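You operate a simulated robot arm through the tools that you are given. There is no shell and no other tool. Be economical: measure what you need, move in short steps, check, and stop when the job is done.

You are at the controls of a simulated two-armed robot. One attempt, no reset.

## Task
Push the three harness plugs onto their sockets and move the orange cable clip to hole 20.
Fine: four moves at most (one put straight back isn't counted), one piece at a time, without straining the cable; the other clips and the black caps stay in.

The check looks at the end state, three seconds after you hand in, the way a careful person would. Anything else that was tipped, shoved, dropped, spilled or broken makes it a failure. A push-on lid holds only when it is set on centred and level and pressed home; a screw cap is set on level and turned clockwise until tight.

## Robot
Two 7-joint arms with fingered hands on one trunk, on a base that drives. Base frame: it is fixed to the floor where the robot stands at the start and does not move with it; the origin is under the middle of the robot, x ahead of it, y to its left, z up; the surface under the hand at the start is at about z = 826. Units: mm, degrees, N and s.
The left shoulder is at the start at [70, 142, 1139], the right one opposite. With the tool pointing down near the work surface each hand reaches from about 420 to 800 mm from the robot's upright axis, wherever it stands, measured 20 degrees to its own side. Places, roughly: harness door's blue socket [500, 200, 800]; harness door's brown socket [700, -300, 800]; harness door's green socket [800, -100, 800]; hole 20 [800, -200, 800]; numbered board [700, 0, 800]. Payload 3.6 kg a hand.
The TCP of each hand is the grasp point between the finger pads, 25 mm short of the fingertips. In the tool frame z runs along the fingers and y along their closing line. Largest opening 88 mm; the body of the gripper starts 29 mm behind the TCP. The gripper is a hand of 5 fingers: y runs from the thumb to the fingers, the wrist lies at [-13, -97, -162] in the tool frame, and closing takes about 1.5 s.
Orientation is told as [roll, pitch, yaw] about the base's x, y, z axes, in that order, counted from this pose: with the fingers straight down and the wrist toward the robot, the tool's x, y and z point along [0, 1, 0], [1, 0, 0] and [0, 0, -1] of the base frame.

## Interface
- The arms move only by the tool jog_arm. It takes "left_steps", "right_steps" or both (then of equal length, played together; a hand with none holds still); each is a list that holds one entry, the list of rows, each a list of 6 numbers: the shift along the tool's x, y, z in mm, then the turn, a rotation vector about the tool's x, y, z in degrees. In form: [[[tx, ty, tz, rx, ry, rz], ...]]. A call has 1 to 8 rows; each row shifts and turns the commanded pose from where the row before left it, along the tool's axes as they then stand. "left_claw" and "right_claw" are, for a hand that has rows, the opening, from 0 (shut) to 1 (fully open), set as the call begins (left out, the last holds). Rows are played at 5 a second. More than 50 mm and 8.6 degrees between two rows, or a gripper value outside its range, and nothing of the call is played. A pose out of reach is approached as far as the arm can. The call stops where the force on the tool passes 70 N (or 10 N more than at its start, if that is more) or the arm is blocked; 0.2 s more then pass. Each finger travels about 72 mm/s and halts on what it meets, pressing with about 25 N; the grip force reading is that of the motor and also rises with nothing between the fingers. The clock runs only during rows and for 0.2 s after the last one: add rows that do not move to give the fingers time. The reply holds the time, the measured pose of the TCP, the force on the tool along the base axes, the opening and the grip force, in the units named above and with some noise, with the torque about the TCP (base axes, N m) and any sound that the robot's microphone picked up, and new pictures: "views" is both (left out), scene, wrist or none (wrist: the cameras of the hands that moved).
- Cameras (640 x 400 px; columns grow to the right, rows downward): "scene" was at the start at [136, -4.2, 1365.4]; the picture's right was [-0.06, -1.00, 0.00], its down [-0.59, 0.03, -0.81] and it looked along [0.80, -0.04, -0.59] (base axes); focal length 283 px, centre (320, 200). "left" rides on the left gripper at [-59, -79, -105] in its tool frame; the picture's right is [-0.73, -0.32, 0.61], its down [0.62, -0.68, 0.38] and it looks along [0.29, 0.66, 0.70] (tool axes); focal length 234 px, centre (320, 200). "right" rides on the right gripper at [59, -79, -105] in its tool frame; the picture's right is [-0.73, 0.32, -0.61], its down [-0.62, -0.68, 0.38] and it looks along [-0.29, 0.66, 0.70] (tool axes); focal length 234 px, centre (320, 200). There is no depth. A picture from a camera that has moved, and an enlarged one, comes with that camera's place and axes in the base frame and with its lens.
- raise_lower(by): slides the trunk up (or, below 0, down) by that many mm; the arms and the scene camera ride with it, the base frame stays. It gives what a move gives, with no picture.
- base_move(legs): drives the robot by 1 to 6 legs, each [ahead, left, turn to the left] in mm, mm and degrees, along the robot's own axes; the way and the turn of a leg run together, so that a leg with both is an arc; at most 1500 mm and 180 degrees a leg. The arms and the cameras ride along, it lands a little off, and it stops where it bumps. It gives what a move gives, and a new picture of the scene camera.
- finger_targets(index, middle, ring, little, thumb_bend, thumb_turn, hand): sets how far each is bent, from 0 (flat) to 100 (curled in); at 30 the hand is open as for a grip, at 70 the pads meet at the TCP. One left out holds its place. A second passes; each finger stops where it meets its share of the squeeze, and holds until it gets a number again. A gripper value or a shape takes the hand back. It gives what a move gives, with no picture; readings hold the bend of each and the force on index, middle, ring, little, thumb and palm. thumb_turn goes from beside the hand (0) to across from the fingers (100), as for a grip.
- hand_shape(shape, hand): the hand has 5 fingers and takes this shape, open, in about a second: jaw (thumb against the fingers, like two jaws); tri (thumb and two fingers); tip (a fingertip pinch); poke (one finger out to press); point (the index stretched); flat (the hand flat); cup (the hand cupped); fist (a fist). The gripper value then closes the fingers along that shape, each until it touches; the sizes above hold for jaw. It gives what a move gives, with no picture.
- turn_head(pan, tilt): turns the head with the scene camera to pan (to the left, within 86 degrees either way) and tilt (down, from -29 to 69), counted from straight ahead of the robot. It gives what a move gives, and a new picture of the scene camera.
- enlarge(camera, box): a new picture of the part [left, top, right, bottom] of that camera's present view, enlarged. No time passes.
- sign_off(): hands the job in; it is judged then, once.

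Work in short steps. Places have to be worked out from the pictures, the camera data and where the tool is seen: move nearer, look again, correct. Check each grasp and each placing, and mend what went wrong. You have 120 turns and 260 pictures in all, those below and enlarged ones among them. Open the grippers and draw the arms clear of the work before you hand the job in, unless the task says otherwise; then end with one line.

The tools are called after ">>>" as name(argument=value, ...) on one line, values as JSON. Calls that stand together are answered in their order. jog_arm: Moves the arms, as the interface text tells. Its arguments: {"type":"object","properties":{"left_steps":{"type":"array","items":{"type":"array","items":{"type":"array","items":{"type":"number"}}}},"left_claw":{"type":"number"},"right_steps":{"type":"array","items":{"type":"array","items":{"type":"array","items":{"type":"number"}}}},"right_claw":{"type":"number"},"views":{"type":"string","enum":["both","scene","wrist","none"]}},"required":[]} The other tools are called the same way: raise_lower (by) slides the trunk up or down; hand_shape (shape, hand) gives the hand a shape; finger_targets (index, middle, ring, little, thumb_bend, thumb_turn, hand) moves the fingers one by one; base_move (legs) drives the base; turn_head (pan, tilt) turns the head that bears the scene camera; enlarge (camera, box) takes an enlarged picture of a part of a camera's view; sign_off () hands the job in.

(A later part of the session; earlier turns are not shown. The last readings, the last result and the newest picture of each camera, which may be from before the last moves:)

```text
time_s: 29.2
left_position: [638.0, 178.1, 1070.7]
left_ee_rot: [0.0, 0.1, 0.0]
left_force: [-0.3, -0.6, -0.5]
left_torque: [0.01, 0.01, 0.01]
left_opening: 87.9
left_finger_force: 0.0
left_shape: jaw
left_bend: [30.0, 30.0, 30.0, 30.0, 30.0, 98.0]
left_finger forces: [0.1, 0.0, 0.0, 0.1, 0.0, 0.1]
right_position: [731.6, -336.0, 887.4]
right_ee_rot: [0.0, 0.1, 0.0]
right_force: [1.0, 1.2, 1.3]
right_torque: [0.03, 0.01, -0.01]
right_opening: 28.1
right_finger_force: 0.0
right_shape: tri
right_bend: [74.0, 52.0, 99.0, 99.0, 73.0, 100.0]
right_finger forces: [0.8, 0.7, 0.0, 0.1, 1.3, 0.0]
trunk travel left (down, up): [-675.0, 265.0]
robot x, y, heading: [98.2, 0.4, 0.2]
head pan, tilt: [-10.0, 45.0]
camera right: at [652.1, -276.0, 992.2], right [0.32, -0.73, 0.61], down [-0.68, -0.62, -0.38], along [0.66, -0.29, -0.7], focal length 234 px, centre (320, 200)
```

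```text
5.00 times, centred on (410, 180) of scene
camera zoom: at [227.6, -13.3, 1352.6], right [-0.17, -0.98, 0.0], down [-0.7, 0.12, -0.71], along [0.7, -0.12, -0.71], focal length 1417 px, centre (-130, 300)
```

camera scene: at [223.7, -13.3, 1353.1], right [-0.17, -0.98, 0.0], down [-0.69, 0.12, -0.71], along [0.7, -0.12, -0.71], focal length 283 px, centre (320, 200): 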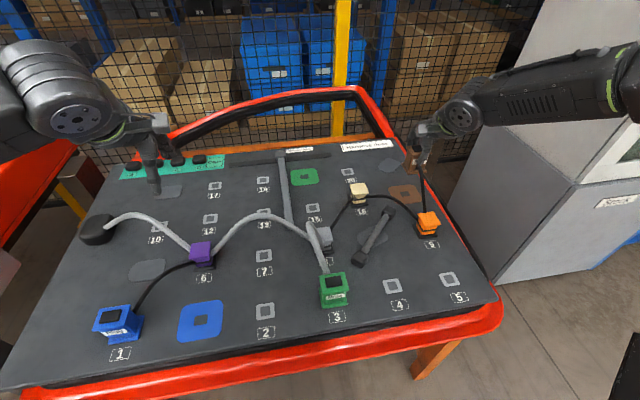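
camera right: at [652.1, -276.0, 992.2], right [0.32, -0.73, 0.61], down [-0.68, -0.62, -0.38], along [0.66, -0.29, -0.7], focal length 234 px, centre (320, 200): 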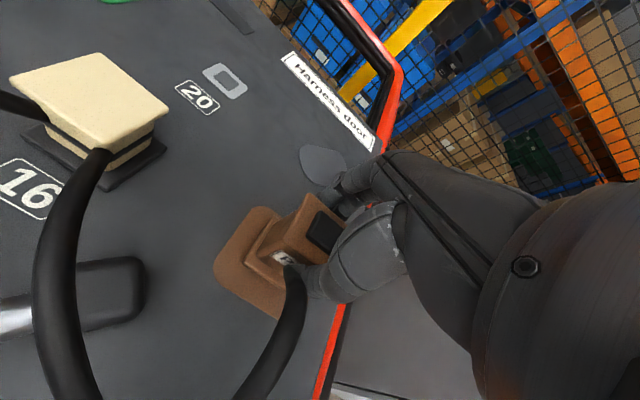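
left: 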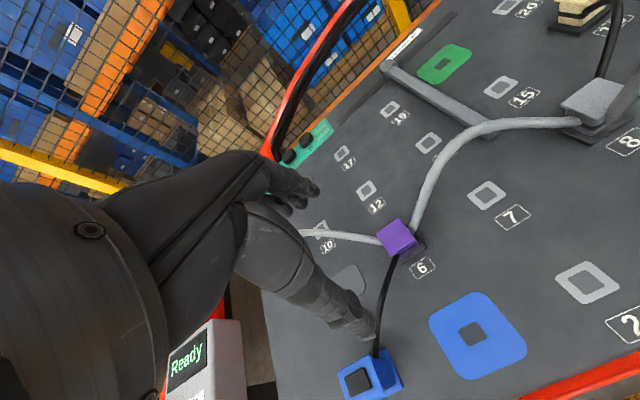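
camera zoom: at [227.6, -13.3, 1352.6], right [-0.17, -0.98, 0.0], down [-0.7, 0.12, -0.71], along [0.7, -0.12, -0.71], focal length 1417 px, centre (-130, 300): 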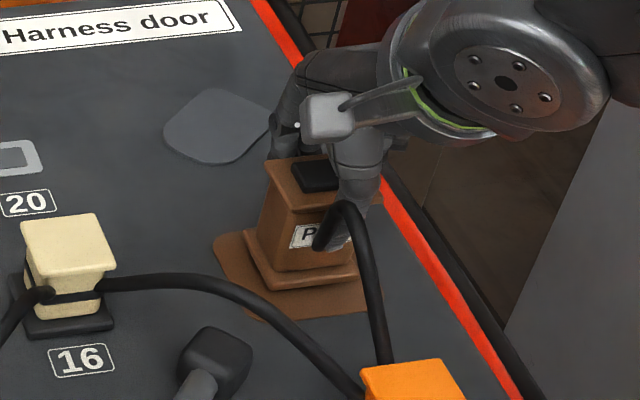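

The grip is only light, so I close tighter, then lift 3 mm, shift by (−4,+4) and press down gently.

>>> jog_arm(right_steps=[[[0, 0, 0, 0, 0, 0], [0, 0, 0, 0, 0, 0], [0, 0, 0, 0, 0, 0]]], right_claw=0.15, views="none")

>>> jog_arm(right_steps=[[[0, 0, -3, 0, 0, 0], [4, -4, 0, 0, 0, 0], [0, 0, 0, 0, 0, 0]]], views="none")

>>> enlarge(camera="scene", box=[370, 140, 450, 220])

>>> enlarge(camera="right", box=[200, 170, 360, 310])

```text
time_s: 30.0
left_position: [637.7, 179.6, 1068.6]
left_ee_rot: [0.0, 0.1, 0.0]
left_force: [-0.9, -0.1, -0.4]
left_torque: [0.04, 0.01, -0.01]
left_opening: 87.5
left_finger_force: 0.0
left_shape: jaw
left_bend: [30.0, 30.0, 30.0, 30.0, 30.0, 98.0]
left_finger forces: [0.0, 0.0, 0.0, 0.0, 0.0, 0.1]
right_position: [731.7, -336.3, 887.4]
right_ee_rot: [0.0, 0.0, -0.1]
right_force: [-0.4, -0.8, 0.7]
right_torque: [0.03, -0.03, 0.01]
right_opening: 26.7
right_finger_force: 25.0
right_shape: tri
right_bend: [74.0, 54.0, 100.0, 100.0, 74.0, 100.0]
right_finger forces: [11.5, 10.9, 0.0, 0.1, 22.5, 0.0]
trunk travel left (down, up): [-675.0, 265.0]
robot x, y, heading: [95.1, 0.2, -0.0]
head pan, tilt: [-10.0, 45.0]
```

```text
time_s: 30.8
left_position: [636.4, 178.3, 1069.3]
left_ee_rot: [0.1, 0.0, -0.1]
left_force: [-0.1, -0.3, 0.3]
left_torque: [0.01, 0.01, -0.01]
left_opening: 87.7
left_finger_force: 0.0
left_shape: jaw
left_bend: [30.0, 30.0, 30.0, 30.0, 30.0, 98.0]
left_finger forces: [0.0, 0.0, 0.1, 0.0, 0.0, 0.1]
right_position: [726.4, -330.9, 891.0]
right_ee_rot: [0.0, 0.0, 0.0]
right_force: [-0.6, -0.2, -0.5]
right_torque: [0.02, -0.01, -0.01]
right_opening: 26.6
right_finger_force: 25.4
right_shape: tri
right_bend: [74.0, 54.0, 100.0, 100.0, 74.0, 100.0]
right_finger forces: [11.4, 10.9, 0.0, 0.1, 22.4, 0.0]
trunk travel left (down, up): [-675.0, 265.0]
robot x, y, heading: [97.8, -1.1, -0.2]
head pan, tilt: [-10.0, 45.0]
```

```text
5.00 times, centred on (410, 180) of scene
camera zoom: at [227.8, -13.5, 1352.5], right [-0.17, -0.98, 0.0], down [-0.7, 0.12, -0.71], along [0.7, -0.12, -0.71], focal length 1417 px, centre (-130, 300)
```

zoom: 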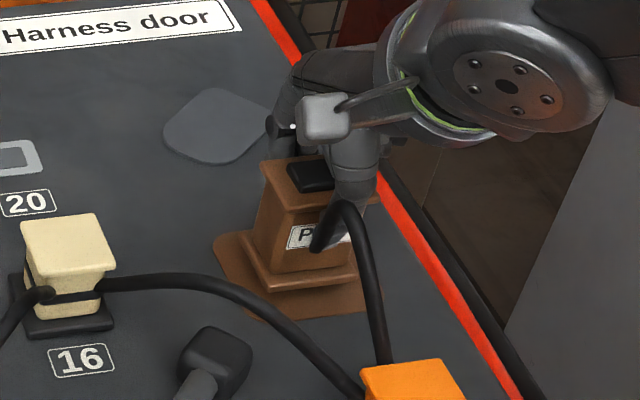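

```text
2.86 times, centred on (280, 240) of right
camera zoom: at [648.3, -272.0, 995.0], right [0.32, -0.73, 0.61], down [-0.68, -0.62, -0.38], along [0.66, -0.29, -0.7], focal length 669 px, centre (434, 86)
```

zoom: 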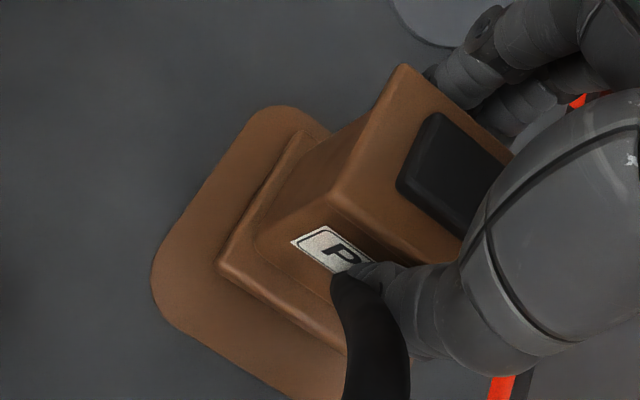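

It's free and now looks well centred (gaps ~12–13 mm). I press down here and watch whether it goes deeper than before.

>>> jog_arm(right_steps=[[[0, 0, 3, 0, 0, 0], [0, 0, 2, 0, 0, 0], [0, 0, 2, 0, 0, 0]]], views="none")

```text
time_s: 31.6
left_position: [635.8, 179.1, 1071.4]
left_ee_rot: [-0.2, -0.1, 0.0]
left_force: [0.0, 0.2, -0.7]
left_torque: [-0.05, -0.06, 0.0]
left_opening: 87.7
left_finger_force: 0.1
left_shape: jaw
left_bend: [30.0, 30.0, 30.0, 30.0, 30.0, 98.0]
left_finger forces: [0.0, 0.0, 0.0, 0.0, 0.1, 0.0]
right_position: [728.1, -330.0, 885.3]
right_ee_rot: [0.0, -0.3, 0.0]
right_force: [1.4, -0.8, 9.6]
right_torque: [0.01, -0.03, 0.02]
right_opening: 27.1
right_finger_force: 24.8
right_shape: tri
right_bend: [74.0, 53.0, 100.0, 100.0, 74.0, 100.0]
right_finger forces: [12.5, 13.0, 0.0, 0.0, 24.0, 0.0]
trunk travel left (down, up): [-675.0, 265.0]
robot x, y, heading: [93.5, 2.3, 0.1]
head pan, tilt: [-10.0, 45.0]
```

Same contact level as before. I slide under light force to feel for the socket: first 3 mm to the right.

>>> jog_arm(right_steps=[[[-1.5, 0, 0, 0, 0, 0], [-1.5, 0, 0, 0, 0, 0]]], views="none")

>>> jog_arm(right_steps=[[[0, 2, 0, 0, 0, 0], [0, 1, 0, 0, 0, 0]]], views="none")

>>> jog_arm(right_steps=[[[0, -3, 0, 0, 0, 0], [0, -3, 0, 0, 0, 0]]], views="none")

```text
time_s: 32.2
left_position: [635.8, 179.5, 1069.7]
left_ee_rot: [-0.2, 0.0, 0.1]
left_force: [0.0, 0.4, -0.1]
left_torque: [0.01, 0.01, 0.0]
left_opening: 87.8
left_finger_force: 0.1
left_shape: jaw
left_bend: [30.0, 30.0, 30.0, 30.0, 30.0, 98.0]
left_finger forces: [0.0, 0.0, 0.0, 0.0, 0.0, 0.1]
right_position: [725.2, -332.9, 884.6]
right_ee_rot: [-0.1, -0.2, 0.0]
right_force: [1.7, 2.7, 13.0]
right_torque: [0.06, -0.06, 0.0]
right_opening: 27.5
right_finger_force: 25.2
right_shape: tri
right_bend: [74.0, 53.0, 100.0, 100.0, 74.0, 100.0]
right_finger forces: [13.1, 12.7, 0.0, 0.0, 24.6, 0.0]
trunk travel left (down, up): [-675.0, 265.0]
robot x, y, heading: [98.1, 1.1, 0.0]
head pan, tilt: [-10.0, 45.0]
```

```text
time_s: 32.8
left_position: [636.0, 180.4, 1070.6]
left_ee_rot: [0.0, -0.1, 0.1]
left_force: [-0.7, 0.2, -0.5]
left_torque: [0.01, 0.01, -0.03]
left_opening: 87.6
left_finger_force: 0.0
left_shape: jaw
left_bend: [30.0, 30.0, 30.0, 30.0, 30.0, 98.0]
left_finger forces: [0.0, 0.0, 0.0, 0.0, 0.1, 0.0]
right_position: [727.7, -333.4, 885.4]
right_ee_rot: [-0.1, -0.1, 0.1]
right_force: [-4.6, 2.2, 13.3]
right_torque: [0.08, 0.19, 0.0]
right_opening: 27.2
right_finger_force: 24.7
right_shape: tri
right_bend: [74.0, 54.0, 100.0, 100.0, 74.0, 100.0]
right_finger forces: [12.1, 11.2, 0.1, 0.1, 26.9, 0.1]
trunk travel left (down, up): [-675.0, 265.0]
robot x, y, heading: [96.9, 0.5, -0.3]
head pan, tilt: [-10.0, 45.0]
```

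```text
time_s: 33.4
left_position: [638.7, 179.1, 1068.2]
left_ee_rot: [0.0, 0.1, 0.0]
left_force: [0.5, -1.0, 0.0]
left_torque: [-0.01, 0.01, -0.02]
left_opening: 87.9
left_finger_force: 0.1
left_shape: jaw
left_bend: [30.0, 30.0, 30.0, 30.0, 30.0, 98.0]
left_finger forces: [0.0, 0.0, 0.0, 0.1, 0.0, 0.0]
right_position: [724.9, -333.7, 882.0]
right_ee_rot: [0.0, 0.1, 0.0]
right_force: [11.1, -0.6, -0.6]
right_torque: [0.01, -0.34, -0.03]
right_opening: 27.1
right_finger_force: 24.8
right_shape: tri
right_bend: [74.0, 52.0, 100.0, 100.0, 75.0, 100.0]
right_finger forces: [15.6, 15.2, 0.0, 0.0, 20.4, 0.0]
trunk travel left (down, up): [-675.0, 265.0]
robot x, y, heading: [96.0, 1.7, -0.0]
head pan, tilt: [-10.0, 45.0]
```

It dropped in: the down-force vanished and the sideways reaction (11 N) shows the plug is captured. I ease back 1.5 mm and press down.

>>> jog_arm(right_steps=[[[0, 1.5, 0, 0, 0, 0], [0, 0, 2, 0, 0, 0], [0, 0, 2, 0, 0, 0], [0, 0, 1, 0, 0, 0]]], views="none")

>>> enlarge(camera="scene", box=[370, 140, 450, 220])

```text
time_s: 34.4
left_position: [636.8, 179.1, 1069.9]
left_ee_rot: [-0.1, 0.0, -0.1]
left_force: [-0.9, -0.8, 0.6]
left_torque: [0.01, 0.0, 0.01]
left_opening: 87.7
left_finger_force: 0.1
left_shape: jaw
left_bend: [30.0, 30.0, 30.0, 30.0, 30.0, 98.0]
left_finger forces: [0.1, 0.1, 0.0, 0.1, 0.0, 0.0]
right_position: [726.8, -334.8, 879.6]
right_ee_rot: [0.0, -0.1, 0.0]
right_force: [6.6, -1.7, 8.0]
right_torque: [-0.03, -0.24, -0.06]
right_opening: 27.0
right_finger_force: 24.4
right_shape: tri
right_bend: [74.0, 52.0, 100.0, 100.0, 75.0, 100.0]
right_finger forces: [14.8, 14.9, 0.0, 0.0, 22.4, 0.0]
trunk travel left (down, up): [-675.0, 265.0]
robot x, y, heading: [96.3, 1.8, 0.0]
head pan, tilt: [-10.0, 45.0]
```

```text
5.00 times, centred on (410, 180) of scene
camera zoom: at [227.5, -13.2, 1352.7], right [-0.17, -0.98, 0.0], down [-0.7, 0.12, -0.71], along [0.7, -0.12, -0.71], focal length 1417 px, centre (-130, 300)
```

zoom: 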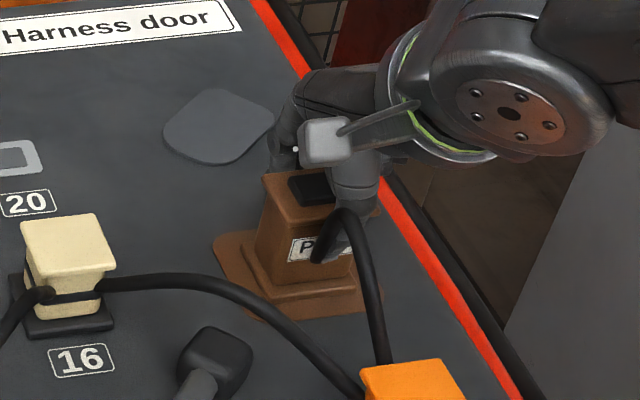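

It's visibly lower now. I press firmly to drive it home.

>>> jog_arm(right_steps=[[[0, 1, 2, 0, 0, 0], [0, 0, 2, 0, 0, 0], [0, 0, 2, 0, 0, 0], [0, 0, 2, 0, 0, 0]]], views="none")

>>> enlarge(camera="scene", box=[370, 140, 450, 220])

```text
time_s: 35.4
left_position: [634.1, 180.7, 1070.7]
left_ee_rot: [-0.1, -0.1, 0.0]
left_force: [0.6, 0.7, 0.3]
left_torque: [0.04, -0.03, 0.02]
left_opening: 87.6
left_finger_force: 0.1
left_shape: jaw
left_bend: [30.0, 30.0, 30.0, 30.0, 30.0, 98.0]
left_finger forces: [0.0, 0.0, 0.1, 0.1, 0.0, 0.0]
right_position: [725.1, -333.6, 877.5]
right_ee_rot: [-0.1, -0.5, 0.0]
right_force: [8.8, -7.8, 38.5]
right_torque: [-0.13, -0.46, -0.14]
right_opening: 30.3
right_finger_force: 24.9
right_shape: tri
right_bend: [74.0, 50.0, 100.0, 100.0, 76.0, 100.0]
right_finger forces: [17.7, 17.9, 0.0, 0.0, 26.3, 0.0]
trunk travel left (down, up): [-675.0, 265.0]
robot x, y, heading: [99.4, -1.4, 0.1]
head pan, tilt: [-10.0, 45.0]
```

```text
5.00 times, centred on (410, 180) of scene
camera zoom: at [222.7, -11.0, 1353.5], right [-0.17, -0.98, 0.0], down [-0.69, 0.12, -0.71], along [0.7, -0.12, -0.7], focal length 1417 px, centre (-130, 300)
```

zoom: 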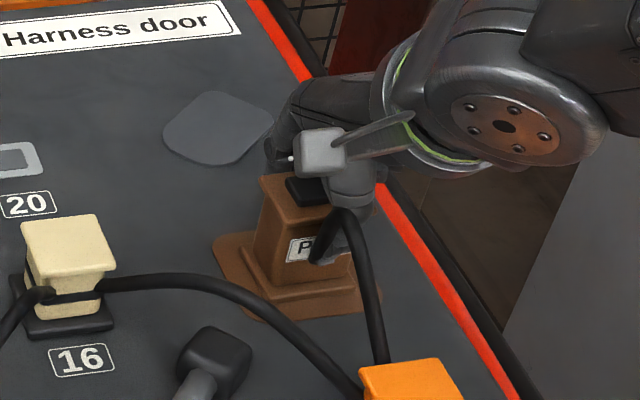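

The base flange looks flush on the pad. I release, lift off and make a fist for one final firm press from above.

>>> jog_arm(right_steps=[[[0, 0, -6, 0, 0, 0], [0, 0, 0, 0, 0, 0], [0, 0, 0, 0, 0, 0], [0, 0, 0, 0, 0, 0]]], right_claw=0.7, views="none")

>>> jog_arm(right_steps=[[[0, 0, -30, 0, 0, 0], [0, -5, -40, 0, 0, 0]]], right_claw=0.75, views="none")

>>> hand_shape(hand="right", shape="fist")

>>> enlarge(camera="scene", box=[370, 140, 450, 220])

>>> enlarge(camera="right", box=[200, 150, 360, 300])

```text
time_s: 36.4
left_position: [636.4, 179.7, 1069.1]
left_ee_rot: [0.1, -0.1, 0.0]
left_force: [-0.4, 0.4, -0.1]
left_torque: [0.04, 0.0, 0.03]
left_opening: 87.8
left_finger_force: 0.0
left_shape: jaw
left_bend: [30.0, 30.0, 30.0, 30.0, 30.0, 98.0]
left_finger forces: [0.0, 0.0, 0.0, 0.0, 0.0, 0.0]
right_position: [727.3, -333.9, 877.4]
right_ee_rot: [0.0, 0.1, 0.0]
right_force: [-0.8, 0.4, -0.8]
right_torque: [0.02, -0.01, -0.01]
right_opening: 61.6
right_finger_force: 0.1
right_shape: tri
right_bend: [27.0, 37.0, 99.0, 99.0, 58.0, 99.0]
right_finger forces: [0.0, 0.0, 0.1, 0.0, 0.1, 0.2]
trunk travel left (down, up): [-675.0, 265.0]
robot x, y, heading: [98.3, -0.8, 0.2]
head pan, tilt: [-10.0, 45.0]
```

```text
time_s: 37.0
left_position: [636.7, 179.4, 1070.4]
left_ee_rot: [0.1, 0.0, -0.1]
left_force: [-0.2, -0.8, 0.6]
left_torque: [0.0, 0.01, 0.01]
left_opening: 87.5
left_finger_force: 0.1
left_shape: jaw
left_bend: [30.0, 30.0, 30.0, 30.0, 30.0, 98.0]
left_finger forces: [0.1, 0.0, 0.0, 0.0, 0.0, 0.0]
right_position: [722.3, -334.9, 947.7]
right_ee_rot: [0.0, 0.0, 0.0]
right_force: [-0.7, 0.1, -0.4]
right_torque: [-0.05, -0.02, -0.04]
right_opening: 65.9
right_finger_force: 0.1
right_shape: tri
right_bend: [27.0, 36.0, 99.0, 99.0, 54.0, 99.0]
right_finger forces: [0.0, 0.0, 0.1, 0.0, 0.0, 0.0]
trunk travel left (down, up): [-675.0, 265.0]
robot x, y, heading: [102.4, 3.4, -0.0]
head pan, tilt: [-10.0, 45.0]
```

```text
time_s: 37.9
left_position: [636.9, 178.3, 1069.4]
left_ee_rot: [0.0, 0.0, 0.0]
left_force: [0.3, -0.7, -0.3]
left_torque: [-0.02, 0.02, 0.01]
left_opening: 88.0
left_finger_force: 0.1
left_shape: jaw
left_bend: [30.0, 30.0, 30.0, 30.0, 30.0, 98.0]
left_finger forces: [0.0, 0.0, 0.1, 0.0, 0.0, 0.0]
right_position: [722.2, -334.8, 947.1]
right_ee_rot: [0.0, -0.1, 0.1]
right_force: [0.5, -1.4, 0.5]
right_torque: [0.02, 0.0, -0.01]
right_opening: 0.0
right_finger_force: 0.0
right_shape: fist
right_bend: [100.0, 100.0, 100.0, 100.0, 86.0, 85.0]
right_finger forces: [0.1, 0.0, 0.0, 0.1, 0.0, 0.0]
trunk travel left (down, up): [-675.0, 265.0]
robot x, y, heading: [97.3, -0.4, 0.0]
head pan, tilt: [-10.0, 45.0]
```

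```text
5.00 times, centred on (410, 180) of scene
camera zoom: at [227.6, -13.4, 1352.6], right [-0.17, -0.98, 0.0], down [-0.7, 0.12, -0.71], along [0.7, -0.12, -0.71], focal length 1417 px, centre (-130, 300)
```

zoom: 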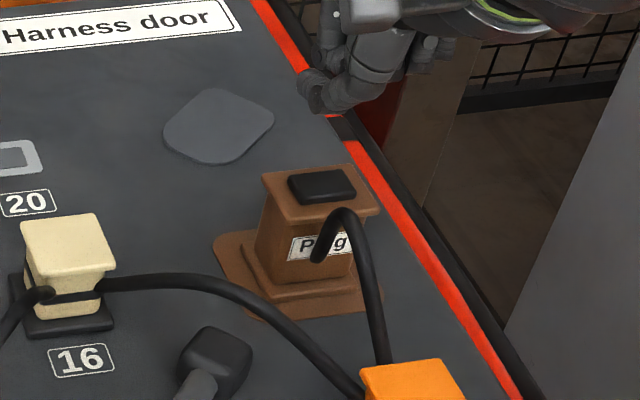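

```text
2.67 times, centred on (280, 225) of right
camera zoom: at [643.1, -274.6, 1051.7], right [0.32, -0.73, 0.61], down [-0.68, -0.62, -0.38], along [0.66, -0.29, -0.7], focal length 624 px, centre (427, 133)
```

zoom: 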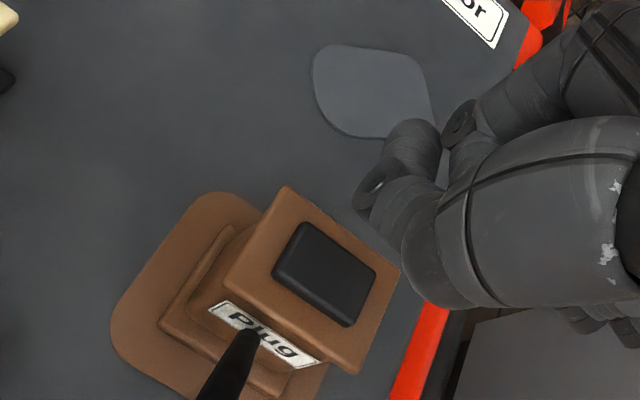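

The plug is now ~6 mm lower and square. One firm fist press to be sure it is home.

>>> jog_arm(right_steps=[[[3, -3, 30, 0, 0, 0], [0, 0, 20, 0, 0, 0], [0, 0, 8, 0, 0, 0], [0, 0, 3, 0, 0, 0], [0, 0, 3, 0, 0, 0], [0, 0, 2, 0, 0, 0], [0, 0, 2, 0, 0, 0]]], views="none")

```text
time_s: 39.5
left_position: [632.0, 179.5, 1071.8]
left_ee_rot: [-0.1, -0.3, 0.0]
left_force: [0.3, -0.3, -0.1]
left_torque: [-0.02, 0.01, 0.0]
left_opening: 87.6
left_finger_force: 0.1
left_shape: jaw
left_bend: [30.0, 30.0, 30.0, 30.0, 30.0, 98.0]
left_finger forces: [0.0, 0.1, 0.0, 0.1, 0.1, 0.1]
right_position: [716.6, -330.3, 885.0]
right_ee_rot: [-0.1, -0.5, 0.0]
right_force: [-5.2, -0.8, 30.6]
right_torque: [0.44, -0.1, 0.09]
right_opening: 80.4
right_finger_force: 0.1
right_shape: fist
right_bend: [100.0, 100.0, 100.0, 100.0, 94.0, 84.0]
right_finger forces: [0.1, 3.1, 0.1, 0.0, 32.6, 0.0]
trunk travel left (down, up): [-675.0, 265.0]
robot x, y, heading: [98.9, 0.2, -0.1]
head pan, tilt: [-10.0, 45.0]
```

>>> jog_arm(right_steps=[[[0, 0, 3, 0, 0, 0], [0, 0, 2, 0, 0, 0], [0, 0, 1, 0, 0, 0]]], views="none")

>>> jog_arm(right_steps=[[[0, 0, -15, 0, 0, 0], [0, 0, -40, 0, 0, 0], [0, -20, -40, 0, 0, 0], [0, -40, 0, 0, 0, 0], [0, -40, 0, 0, 0, 0]]], views="wrist")

>>> enlarge(camera="scene", box=[370, 140, 450, 220])

>>> enlarge(camera="right", box=[140, 120, 340, 300])

```text
time_s: 40.3
left_position: [628.7, 180.7, 1074.8]
left_ee_rot: [-0.3, -0.6, -0.1]
left_force: [0.0, 0.2, 1.1]
left_torque: [-0.03, 0.01, 0.01]
left_opening: 87.6
left_finger_force: 0.1
left_shape: jaw
left_bend: [30.0, 30.0, 30.0, 30.0, 30.0, 98.0]
left_finger forces: [0.0, 0.0, 0.1, 0.1, 0.0, 0.0]
right_position: [715.1, -330.0, 884.9]
right_ee_rot: [-0.1, -1.0, 0.0]
right_force: [2.9, -8.1, 62.6]
right_torque: [0.23, -0.57, 0.1]
right_opening: 80.2
right_finger_force: 0.1
right_shape: fist
right_bend: [100.0, 100.0, 100.0, 100.0, 95.0, 84.0]
right_finger forces: [0.0, 31.4, 0.0, 0.0, 34.5, 0.0]
trunk travel left (down, up): [-675.0, 265.0]
robot x, y, heading: [95.4, 2.7, 0.1]
head pan, tilt: [-10.0, 45.0]
```

```text
time_s: 41.5
left_position: [635.8, 178.4, 1070.6]
left_ee_rot: [0.0, -0.1, 0.0]
left_force: [-0.1, -0.1, 0.7]
left_torque: [-0.01, -0.01, 0.0]
left_opening: 87.5
left_finger_force: 0.0
left_shape: jaw
left_bend: [30.0, 30.0, 30.0, 30.0, 30.0, 98.0]
left_finger forces: [0.0, 0.0, 0.1, 0.0, 0.0, 0.0]
right_position: [616.6, -331.8, 970.3]
right_ee_rot: [0.0, -0.1, 0.1]
right_force: [-1.1, 0.2, -0.7]
right_torque: [0.0, 0.01, 0.01]
right_opening: 0.0
right_finger_force: 0.1
right_shape: fist
right_bend: [100.0, 100.0, 100.0, 100.0, 86.0, 85.0]
right_finger forces: [0.0, 0.0, 0.0, 0.0, 0.1, 0.0]
trunk travel left (down, up): [-675.0, 265.0]
robot x, y, heading: [97.8, 0.8, -0.0]
head pan, tilt: [-10.0, 45.0]
camera right: at [537.1, -271.3, 1074.9], right [0.32, -0.73, 0.61], down [-0.68, -0.62, -0.38], along [0.66, -0.29, -0.69], focal length 234 px, centre (320, 200)
```

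right: 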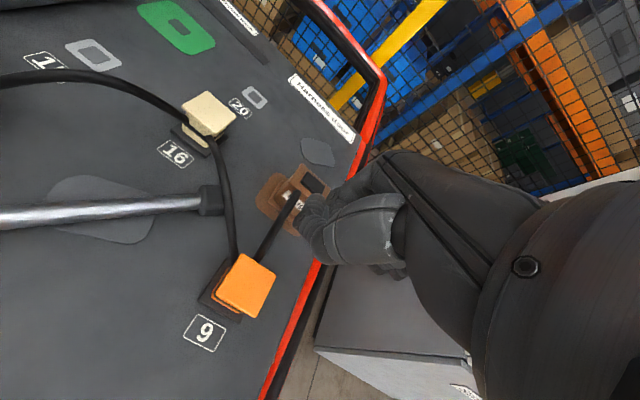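

```text
5.00 times, centred on (410, 180) of scene
camera zoom: at [225.3, -14.0, 1352.8], right [-0.17, -0.98, 0.0], down [-0.7, 0.12, -0.71], along [0.7, -0.12, -0.71], focal length 1417 px, centre (-130, 300)
```

zoom: 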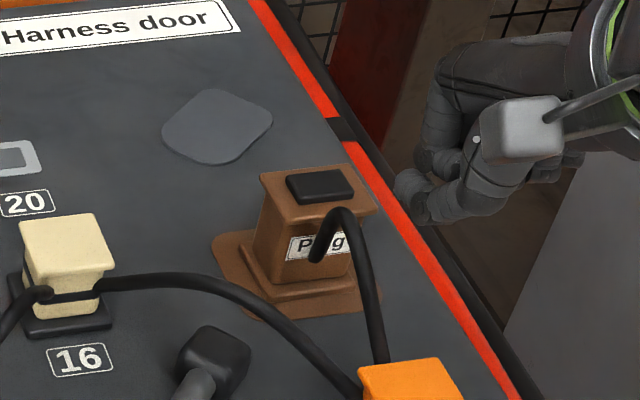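

```text
2.22 times, centred on (240, 210) of right
camera zoom: at [537.1, -271.3, 1074.9], right [0.32, -0.73, 0.61], down [-0.68, -0.62, -0.38], along [0.66, -0.29, -0.69], focal length 520 px, centre (498, 178)
```

zoom: 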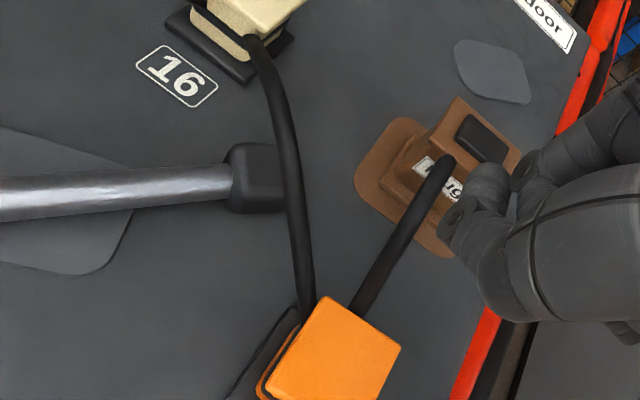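

Brown is home (62 N press, no change, flush). Next the orange clip: I back off, reshape to tri and look at how its cables leave it.

>>> jog_arm(right_steps=[[[0, -40, -10, 0, 0, 0], [0, -40, 0, 0, 0, 0], [20, -10, 0, 0, 0, 0]]], views="none")

>>> hand_shape(hand="right", shape="tri")

>>> enlarge(camera="right", box=[160, 120, 360, 290])

>>> enlarge(camera="scene", box=[390, 180, 460, 250])

```text
time_s: 42.3
left_position: [639.5, 179.4, 1068.7]
left_ee_rot: [-0.1, 0.2, 0.0]
left_force: [-1.2, 0.2, -0.1]
left_torque: [0.0, 0.02, 0.01]
left_opening: 88.1
left_finger_force: 0.1
left_shape: jaw
left_bend: [30.0, 30.0, 30.0, 30.0, 30.0, 98.0]
left_finger forces: [0.0, 0.0, 0.0, 0.1, 0.0, 0.0]
right_position: [532.1, -308.6, 978.0]
right_ee_rot: [0.0, 0.0, 0.0]
right_force: [-0.1, 0.2, -0.4]
right_torque: [-0.04, 0.02, 0.0]
right_opening: 0.0
right_finger_force: 0.1
right_shape: fist
right_bend: [100.0, 100.0, 100.0, 100.0, 86.0, 85.0]
right_finger forces: [0.1, 0.0, 0.0, 0.0, 0.0, 0.0]
trunk travel left (down, up): [-675.0, 265.0]
robot x, y, heading: [98.8, 3.5, 0.0]
head pan, tilt: [-10.0, 45.0]
```

```text
time_s: 43.2
left_position: [638.0, 178.1, 1070.5]
left_ee_rot: [0.0, 0.0, 0.0]
left_force: [-0.1, 0.0, -0.1]
left_torque: [-0.04, 0.01, -0.03]
left_opening: 87.8
left_finger_force: 0.1
left_shape: jaw
left_bend: [30.0, 30.0, 30.0, 30.0, 30.0, 98.0]
left_finger forces: [0.0, 0.0, 0.0, 0.1, 0.1, 0.0]
right_position: [529.9, -311.5, 978.3]
right_ee_rot: [-0.1, 0.0, 0.0]
right_force: [0.3, 0.0, -0.4]
right_torque: [-0.01, 0.04, 0.04]
right_opening: 87.3
right_finger_force: 0.0
right_shape: tri
right_bend: [30.0, 30.0, 99.0, 99.0, 30.0, 97.0]
right_finger forces: [0.0, 0.0, 0.0, 0.1, 0.0, 0.0]
trunk travel left (down, up): [-675.0, 265.0]
robot x, y, heading: [99.5, 1.6, -0.0]
head pan, tilt: [-10.0, 45.0]
```

```text
2.35 times, centred on (260, 205) of right
camera zoom: at [450.2, -251.6, 1083.0], right [0.32, -0.73, 0.61], down [-0.68, -0.62, -0.38], along [0.66, -0.29, -0.7], focal length 551 px, centre (461, 188)
```

zoom: 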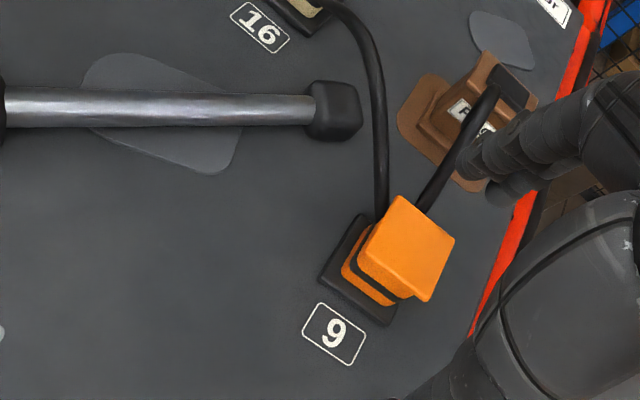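

```text
5.71 times, centred on (425, 215) of scene
camera zoom: at [227.5, -13.6, 1352.6], right [-0.17, -0.98, 0.0], down [-0.7, 0.12, -0.71], along [0.7, -0.12, -0.71], focal length 1619 px, centre (-280, 114)
```

zoom: 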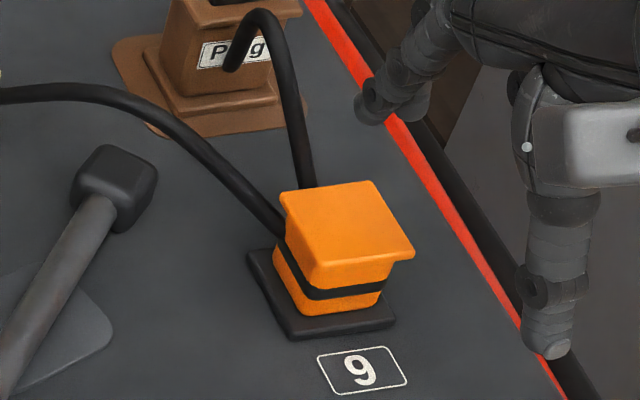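

Orange's top measures 36×39 mm, centre (594,−326), z≈878, with both cables leaving at its far-left. I'll take it with thumb near / fingers far, kept high on its top flange so the tips stay above the cable.

>>> jog_arm(right_steps=[[[-7, 32, 0, 0, 0, 0], [-7, 32, 30, 0, 0, 0], [0, 0, 30, 0, 0, 0]]], right_claw=0.65, views="wrist")

>>> enlarge(camera="right", box=[180, 120, 420, 320])

>>> enlarge(camera="scene", box=[390, 160, 470, 250])

```text
time_s: 44.0
left_position: [638.2, 178.2, 1070.4]
left_ee_rot: [0.0, 0.0, 0.1]
left_force: [-0.9, -0.7, 0.3]
left_torque: [0.04, 0.0, 0.0]
left_opening: 87.5
left_finger_force: 0.0
left_shape: jaw
left_bend: [30.0, 30.0, 30.0, 30.0, 30.0, 98.0]
left_finger forces: [0.0, 0.0, 0.0, 0.0, 0.0, 0.0]
right_position: [594.7, -325.6, 917.8]
right_ee_rot: [0.1, 0.1, 0.0]
right_force: [0.3, -0.2, 0.3]
right_torque: [0.0, 0.0, -0.03]
right_opening: 57.5
right_finger_force: 0.1
right_shape: tri
right_bend: [73.0, 39.0, 99.0, 99.0, 61.0, 100.0]
right_finger forces: [0.1, 0.1, 0.0, 0.0, 0.1, 0.0]
trunk travel left (down, up): [-675.0, 265.0]
robot x, y, heading: [96.7, -1.8, 0.1]
head pan, tilt: [-10.0, 45.0]
camera right: at [514.6, -266.1, 1022.5], right [0.32, -0.73, 0.61], down [-0.68, -0.62, -0.38], along [0.66, -0.29, -0.7], focal length 234 px, centre (320, 200)
```

right: 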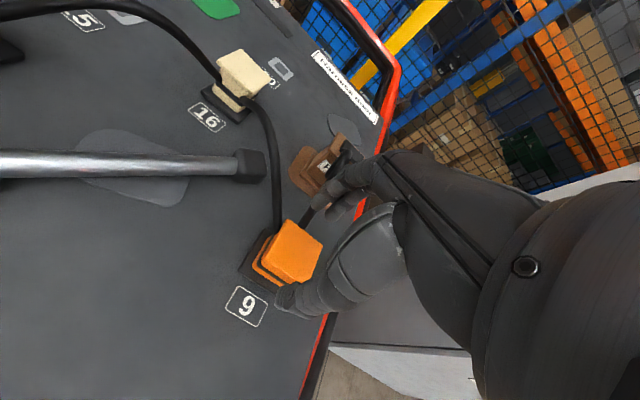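

```text
2.00 times, centred on (300, 220) of right
camera zoom: at [514.6, -266.1, 1022.5], right [0.32, -0.73, 0.61], down [-0.68, -0.62, -0.38], along [0.66, -0.29, -0.7], focal length 468 px, centre (360, 160)
```

zoom: 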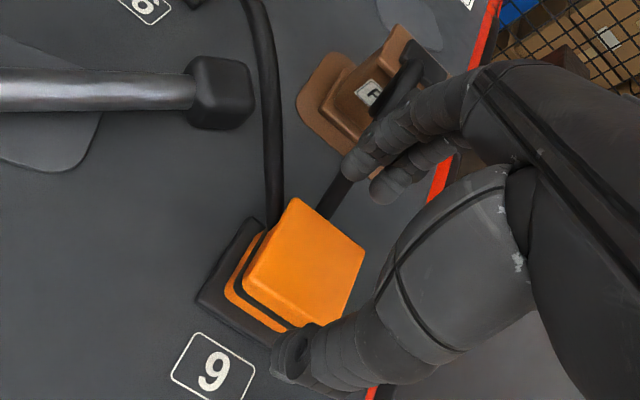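

```text
4.44 times, centred on (430, 205) of scene
camera zoom: at [227.3, -14.0, 1352.6], right [-0.17, -0.98, 0.0], down [-0.7, 0.12, -0.71], along [0.7, -0.12, -0.71], focal length 1259 px, centre (-169, 178)
```

zoom: 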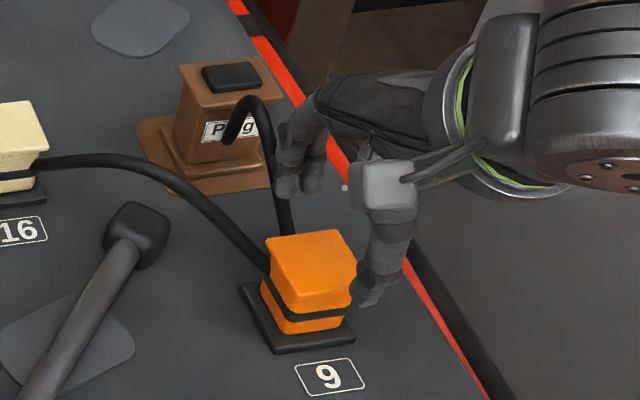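

The two fingers straddle the strand going to brown. I descend to z≈888 watching force.

>>> jog_arm(right_steps=[[[0, 0, 10, 0, 0, 0], [0, 0, 10, 0, 0, 0], [0, 0, 9, 0, 0, 0]]], views="wrist")

>>> enlarge(camera="right", box=[180, 120, 420, 320])

>>> enlarge(camera="scene", box=[390, 160, 470, 250])

```text
time_s: 44.8
left_position: [638.0, 178.9, 1068.9]
left_ee_rot: [0.0, 0.1, 0.0]
left_force: [0.2, -0.4, -0.8]
left_torque: [-0.01, -0.03, 0.01]
left_opening: 87.6
left_finger_force: 0.1
left_shape: jaw
left_bend: [30.0, 30.0, 30.0, 30.0, 30.0, 98.0]
left_finger forces: [0.1, 0.1, 0.0, 0.0, 0.1, 0.1]
right_position: [593.4, -326.8, 888.7]
right_ee_rot: [0.0, 0.1, 0.1]
right_force: [0.9, -0.5, 0.1]
right_torque: [-0.01, 0.0, 0.05]
right_opening: 57.6
right_finger_force: 0.1
right_shape: tri
right_bend: [73.0, 39.0, 99.0, 99.0, 61.0, 100.0]
right_finger forces: [0.0, 0.0, 0.1, 0.0, 0.0, 0.0]
trunk travel left (down, up): [-675.0, 265.0]
robot x, y, heading: [102.8, -2.4, 0.2]
head pan, tilt: [-10.0, 45.0]
camera right: at [514.6, -266.2, 993.4], right [0.32, -0.73, 0.61], down [-0.68, -0.62, -0.38], along [0.66, -0.29, -0.7], focal length 234 px, centre (320, 200)
```

right: 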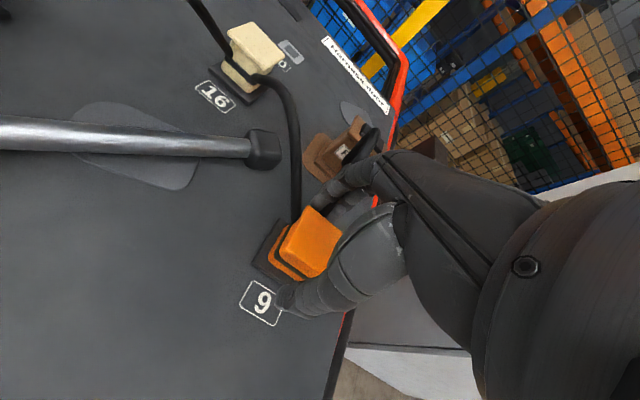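

```text
2.00 times, centred on (300, 220) of right
camera zoom: at [514.6, -266.2, 993.4], right [0.32, -0.73, 0.61], down [-0.68, -0.62, -0.38], along [0.66, -0.29, -0.7], focal length 468 px, centre (360, 160)
```

zoom: 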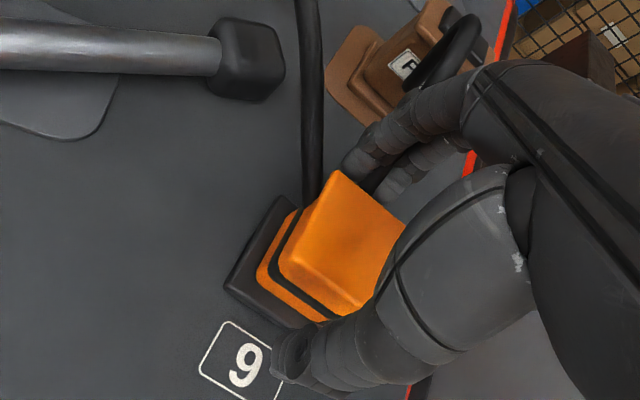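

```text
4.44 times, centred on (430, 205) of scene
camera zoom: at [227.8, -13.4, 1352.6], right [-0.17, -0.98, 0.0], down [-0.7, 0.12, -0.71], along [0.7, -0.12, -0.71], focal length 1259 px, centre (-169, 178)
```

zoom: 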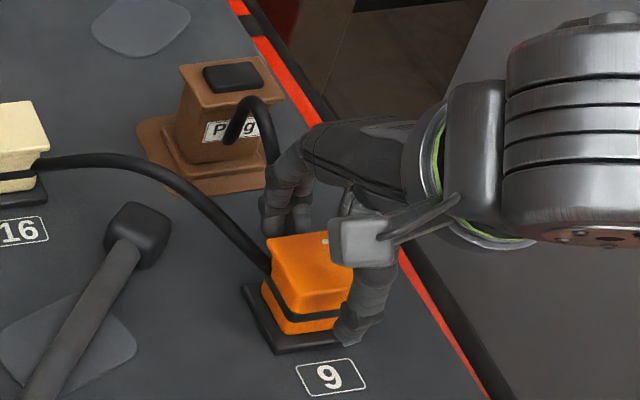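

No force yet; I shift 3 mm left, lower 4 mm and close.

>>> jog_arm(right_steps=[[[3, 0, 4, 0, 0, 0]]], views="none")

>>> jog_arm(right_steps=[[[0, 0, 0, 0, 0, 0], [0, 0, 0, 0, 0, 0], [0, 0, 0, 0, 0, 0], [0, 0, 0, 0, 0, 0], [0, 0, 0, 0, 0, 0], [0, 0, 0, 0, 0, 0]]], right_claw=0.15, views="wrist")

>>> enlarge(camera="right", box=[180, 120, 420, 320])

>>> enlarge(camera="scene", box=[390, 160, 470, 250])

```text
time_s: 45.2
left_position: [639.1, 177.9, 1070.0]
left_ee_rot: [0.0, -0.1, -0.1]
left_force: [0.9, 0.4, -1.2]
left_torque: [0.01, -0.02, -0.01]
left_opening: 87.6
left_finger_force: 0.0
left_shape: jaw
left_bend: [30.0, 30.0, 30.0, 30.0, 30.0, 98.0]
left_finger forces: [0.0, 0.1, 0.1, 0.0, 0.0, 0.0]
right_position: [594.1, -323.2, 885.2]
right_ee_rot: [0.0, 0.1, 0.0]
right_force: [0.3, 0.3, 0.3]
right_torque: [-0.01, 0.02, -0.01]
right_opening: 57.7
right_finger_force: 0.1
right_shape: tri
right_bend: [73.0, 39.0, 99.0, 99.0, 61.0, 100.0]
right_finger forces: [0.0, 0.0, 0.0, 0.0, 0.1, 0.0]
trunk travel left (down, up): [-675.0, 265.0]
robot x, y, heading: [97.1, -1.4, -0.1]
head pan, tilt: [-10.0, 45.0]
```

```text
time_s: 46.6
left_position: [639.6, 177.8, 1069.5]
left_ee_rot: [0.1, 0.1, 0.0]
left_force: [0.2, -0.3, 0.2]
left_torque: [-0.03, 0.0, 0.02]
left_opening: 87.7
left_finger_force: 0.0
left_shape: jaw
left_bend: [30.0, 30.0, 30.0, 30.0, 30.0, 98.0]
left_finger forces: [0.0, 0.1, 0.0, 0.1, 0.0, 0.1]
right_position: [594.7, -322.5, 884.8]
right_ee_rot: [0.1, 0.0, 0.0]
right_force: [6.0, -0.5, -2.4]
right_torque: [-0.02, -0.23, 0.02]
right_opening: 33.1
right_finger_force: 24.8
right_shape: tri
right_bend: [74.0, 47.0, 100.0, 100.0, 75.0, 100.0]
right_finger forces: [12.2, 13.2, 0.1, 0.0, 20.1, 0.1]
trunk travel left (down, up): [-675.0, 265.0]
robot x, y, heading: [99.6, -1.6, 0.0]
head pan, tilt: [-10.0, 45.0]
camera right: at [515.1, -263.3, 989.2], right [0.32, -0.73, 0.61], down [-0.68, -0.62, -0.38], along [0.66, -0.29, -0.7], focal length 234 px, centre (320, 200)
```

right: 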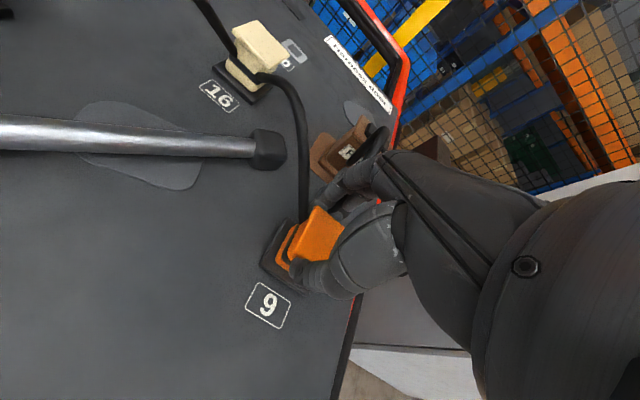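

```text
2.00 times, centred on (300, 220) of right
camera zoom: at [515.1, -263.3, 989.2], right [0.32, -0.73, 0.61], down [-0.68, -0.62, -0.38], along [0.66, -0.29, -0.7], focal length 468 px, centre (360, 160)
```

zoom: 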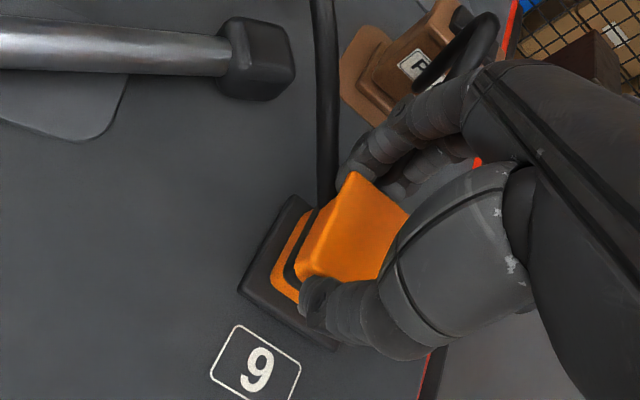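

```text
4.44 times, centred on (430, 205) of scene
camera zoom: at [229.2, -13.6, 1352.4], right [-0.17, -0.98, 0.0], down [-0.7, 0.12, -0.71], along [0.7, -0.12, -0.71], focal length 1259 px, centre (-169, 178)
```

zoom: 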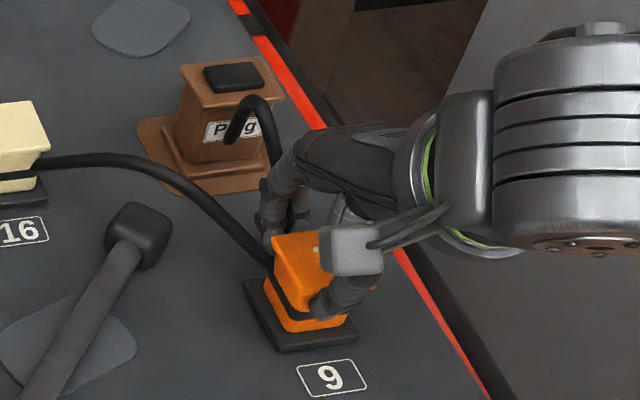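

Gripped on both sides with the clip undisturbed. I lift gently 15 mm and check.

>>> jog_arm(right_steps=[[[0, 0, -4, 0, 0, 0], [0, 0, -5, 0, 0, 0], [0, 0, -8, 0, 0, 0]]], views="none")

>>> enlarge(camera="scene", box=[390, 160, 470, 250])

```text
time_s: 47.4
left_position: [638.4, 178.4, 1069.4]
left_ee_rot: [0.1, 0.0, 0.0]
left_force: [-0.1, -0.3, -0.2]
left_torque: [-0.01, 0.0, 0.01]
left_opening: 87.7
left_finger_force: 0.0
left_shape: jaw
left_bend: [30.0, 30.0, 30.0, 30.0, 30.0, 98.0]
left_finger forces: [0.0, 0.1, 0.1, 0.1, 0.0, 0.0]
right_position: [593.3, -323.3, 902.0]
right_ee_rot: [0.1, 0.0, -0.1]
right_force: [0.3, 0.2, -0.5]
right_torque: [-0.02, 0.03, 0.0]
right_opening: 33.1
right_finger_force: 24.9
right_shape: tri
right_bend: [74.0, 48.0, 100.0, 100.0, 75.0, 100.0]
right_finger forces: [11.3, 12.3, 0.1, 0.0, 21.3, 0.0]
trunk travel left (down, up): [-675.0, 265.0]
robot x, y, heading: [96.9, -1.6, 0.3]
head pan, tilt: [-10.0, 45.0]
```

```text
4.44 times, centred on (430, 205) of scene
camera zoom: at [228.0, -13.5, 1352.5], right [-0.17, -0.98, 0.0], down [-0.7, 0.12, -0.71], along [0.7, -0.12, -0.71], focal length 1259 px, centre (-169, 178)
```

zoom: 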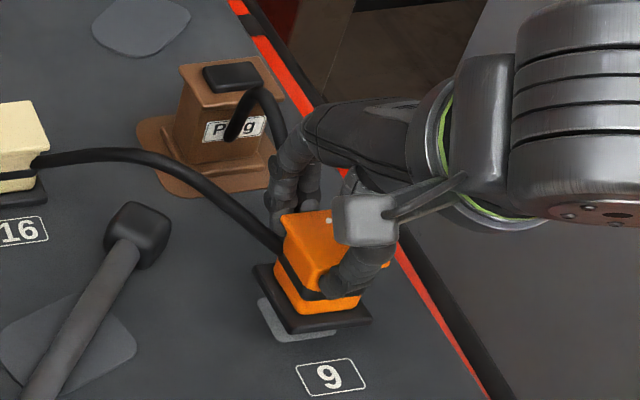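

Clip free and level with its plate. I raise it and carry it to mid-way between clip 16 and brown, above everything.

>>> jog_arm(right_steps=[[[0, 10, -25, 0, 0, 0], [12, 30, -30, 0, 0, 0], [14, 35, -10, 0, 0, 0], [14, 30, 0, 0, 0, 0]]], views="both")

```text
time_s: 48.4
left_position: [639.5, 179.3, 1068.2]
left_ee_rot: [0.0, 0.1, 0.0]
left_force: [0.3, 0.4, 0.3]
left_torque: [0.01, -0.03, 0.0]
left_opening: 87.6
left_finger_force: 0.0
left_shape: jaw
left_bend: [30.0, 30.0, 30.0, 30.0, 30.0, 98.0]
left_finger forces: [0.0, 0.0, 0.0, 0.0, 0.0, 0.1]
right_position: [699.4, -283.0, 966.7]
right_ee_rot: [0.0, 0.2, 0.1]
right_force: [0.6, 0.5, -0.7]
right_torque: [0.0, -0.01, 0.02]
right_opening: 32.7
right_finger_force: 25.7
right_shape: tri
right_bend: [75.0, 48.0, 100.0, 100.0, 75.0, 100.0]
right_finger forces: [11.3, 12.1, 0.0, 0.0, 22.0, 0.0]
trunk travel left (down, up): [-675.0, 265.0]
robot x, y, heading: [97.7, 0.2, 0.1]
head pan, tilt: [-10.0, 45.0]
camera scene: at [228.9, -12.7, 1352.4], right [-0.17, -0.98, 0.0], down [-0.7, 0.12, -0.71], along [0.7, -0.12, -0.71], focal length 283 px, centre (320, 200)
camera right: at [619.9, -222.3, 1070.4], right [0.32, -0.73, 0.61], down [-0.68, -0.62, -0.38], along [0.66, -0.29, -0.7], focal length 234 px, centre (320, 200)
```

scene: 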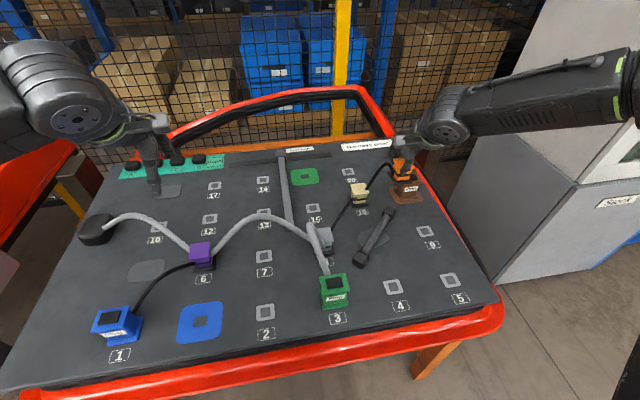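
right: 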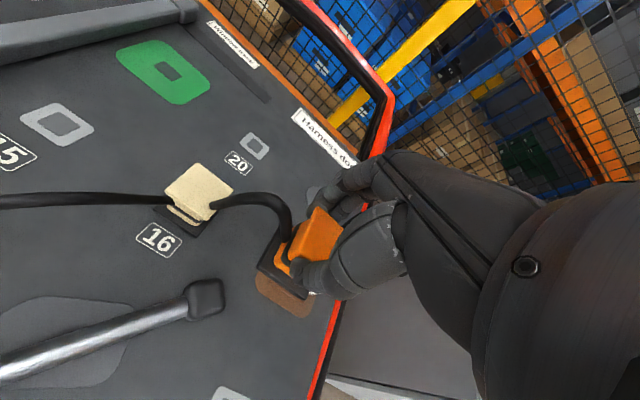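

Good, no pull. I measure hole 20 from both cameras.

>>> enlarge(camera="right", box=[200, 110, 300, 190])

>>> enlarge(camera="scene", box=[330, 150, 380, 190])

```text
5.00 times, centred on (250, 150) of right
camera zoom: at [619.9, -222.3, 1070.4], right [0.32, -0.73, 0.61], down [-0.68, -0.62, -0.38], along [0.66, -0.29, -0.7], focal length 1171 px, centre (670, 450)
```

zoom: 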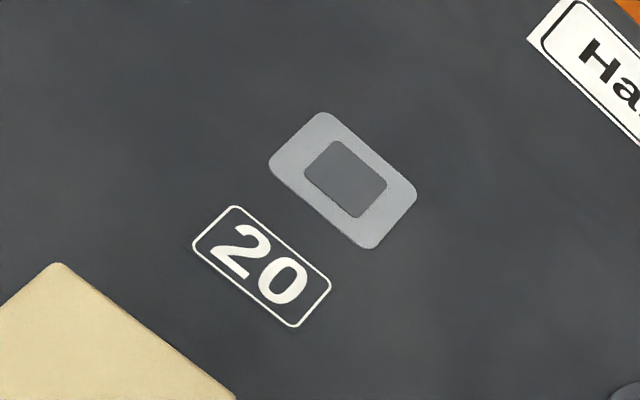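

```text
10.00 times, centred on (355, 170) of scene
camera zoom: at [228.9, -12.7, 1352.4], right [-0.17, -0.98, 0.0], down [-0.7, 0.12, -0.71], along [0.7, -0.12, -0.71], focal length 2833 px, centre (-30, 500)
```

zoom: 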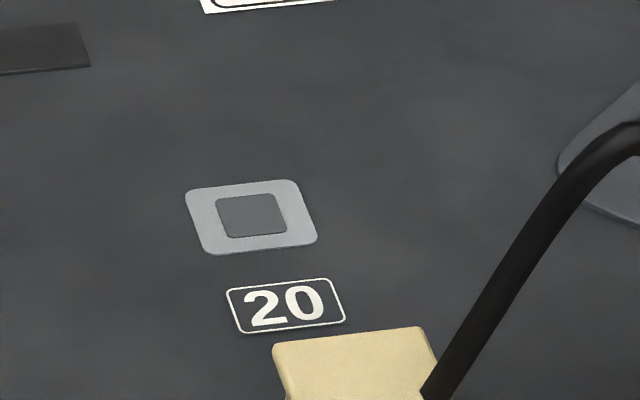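

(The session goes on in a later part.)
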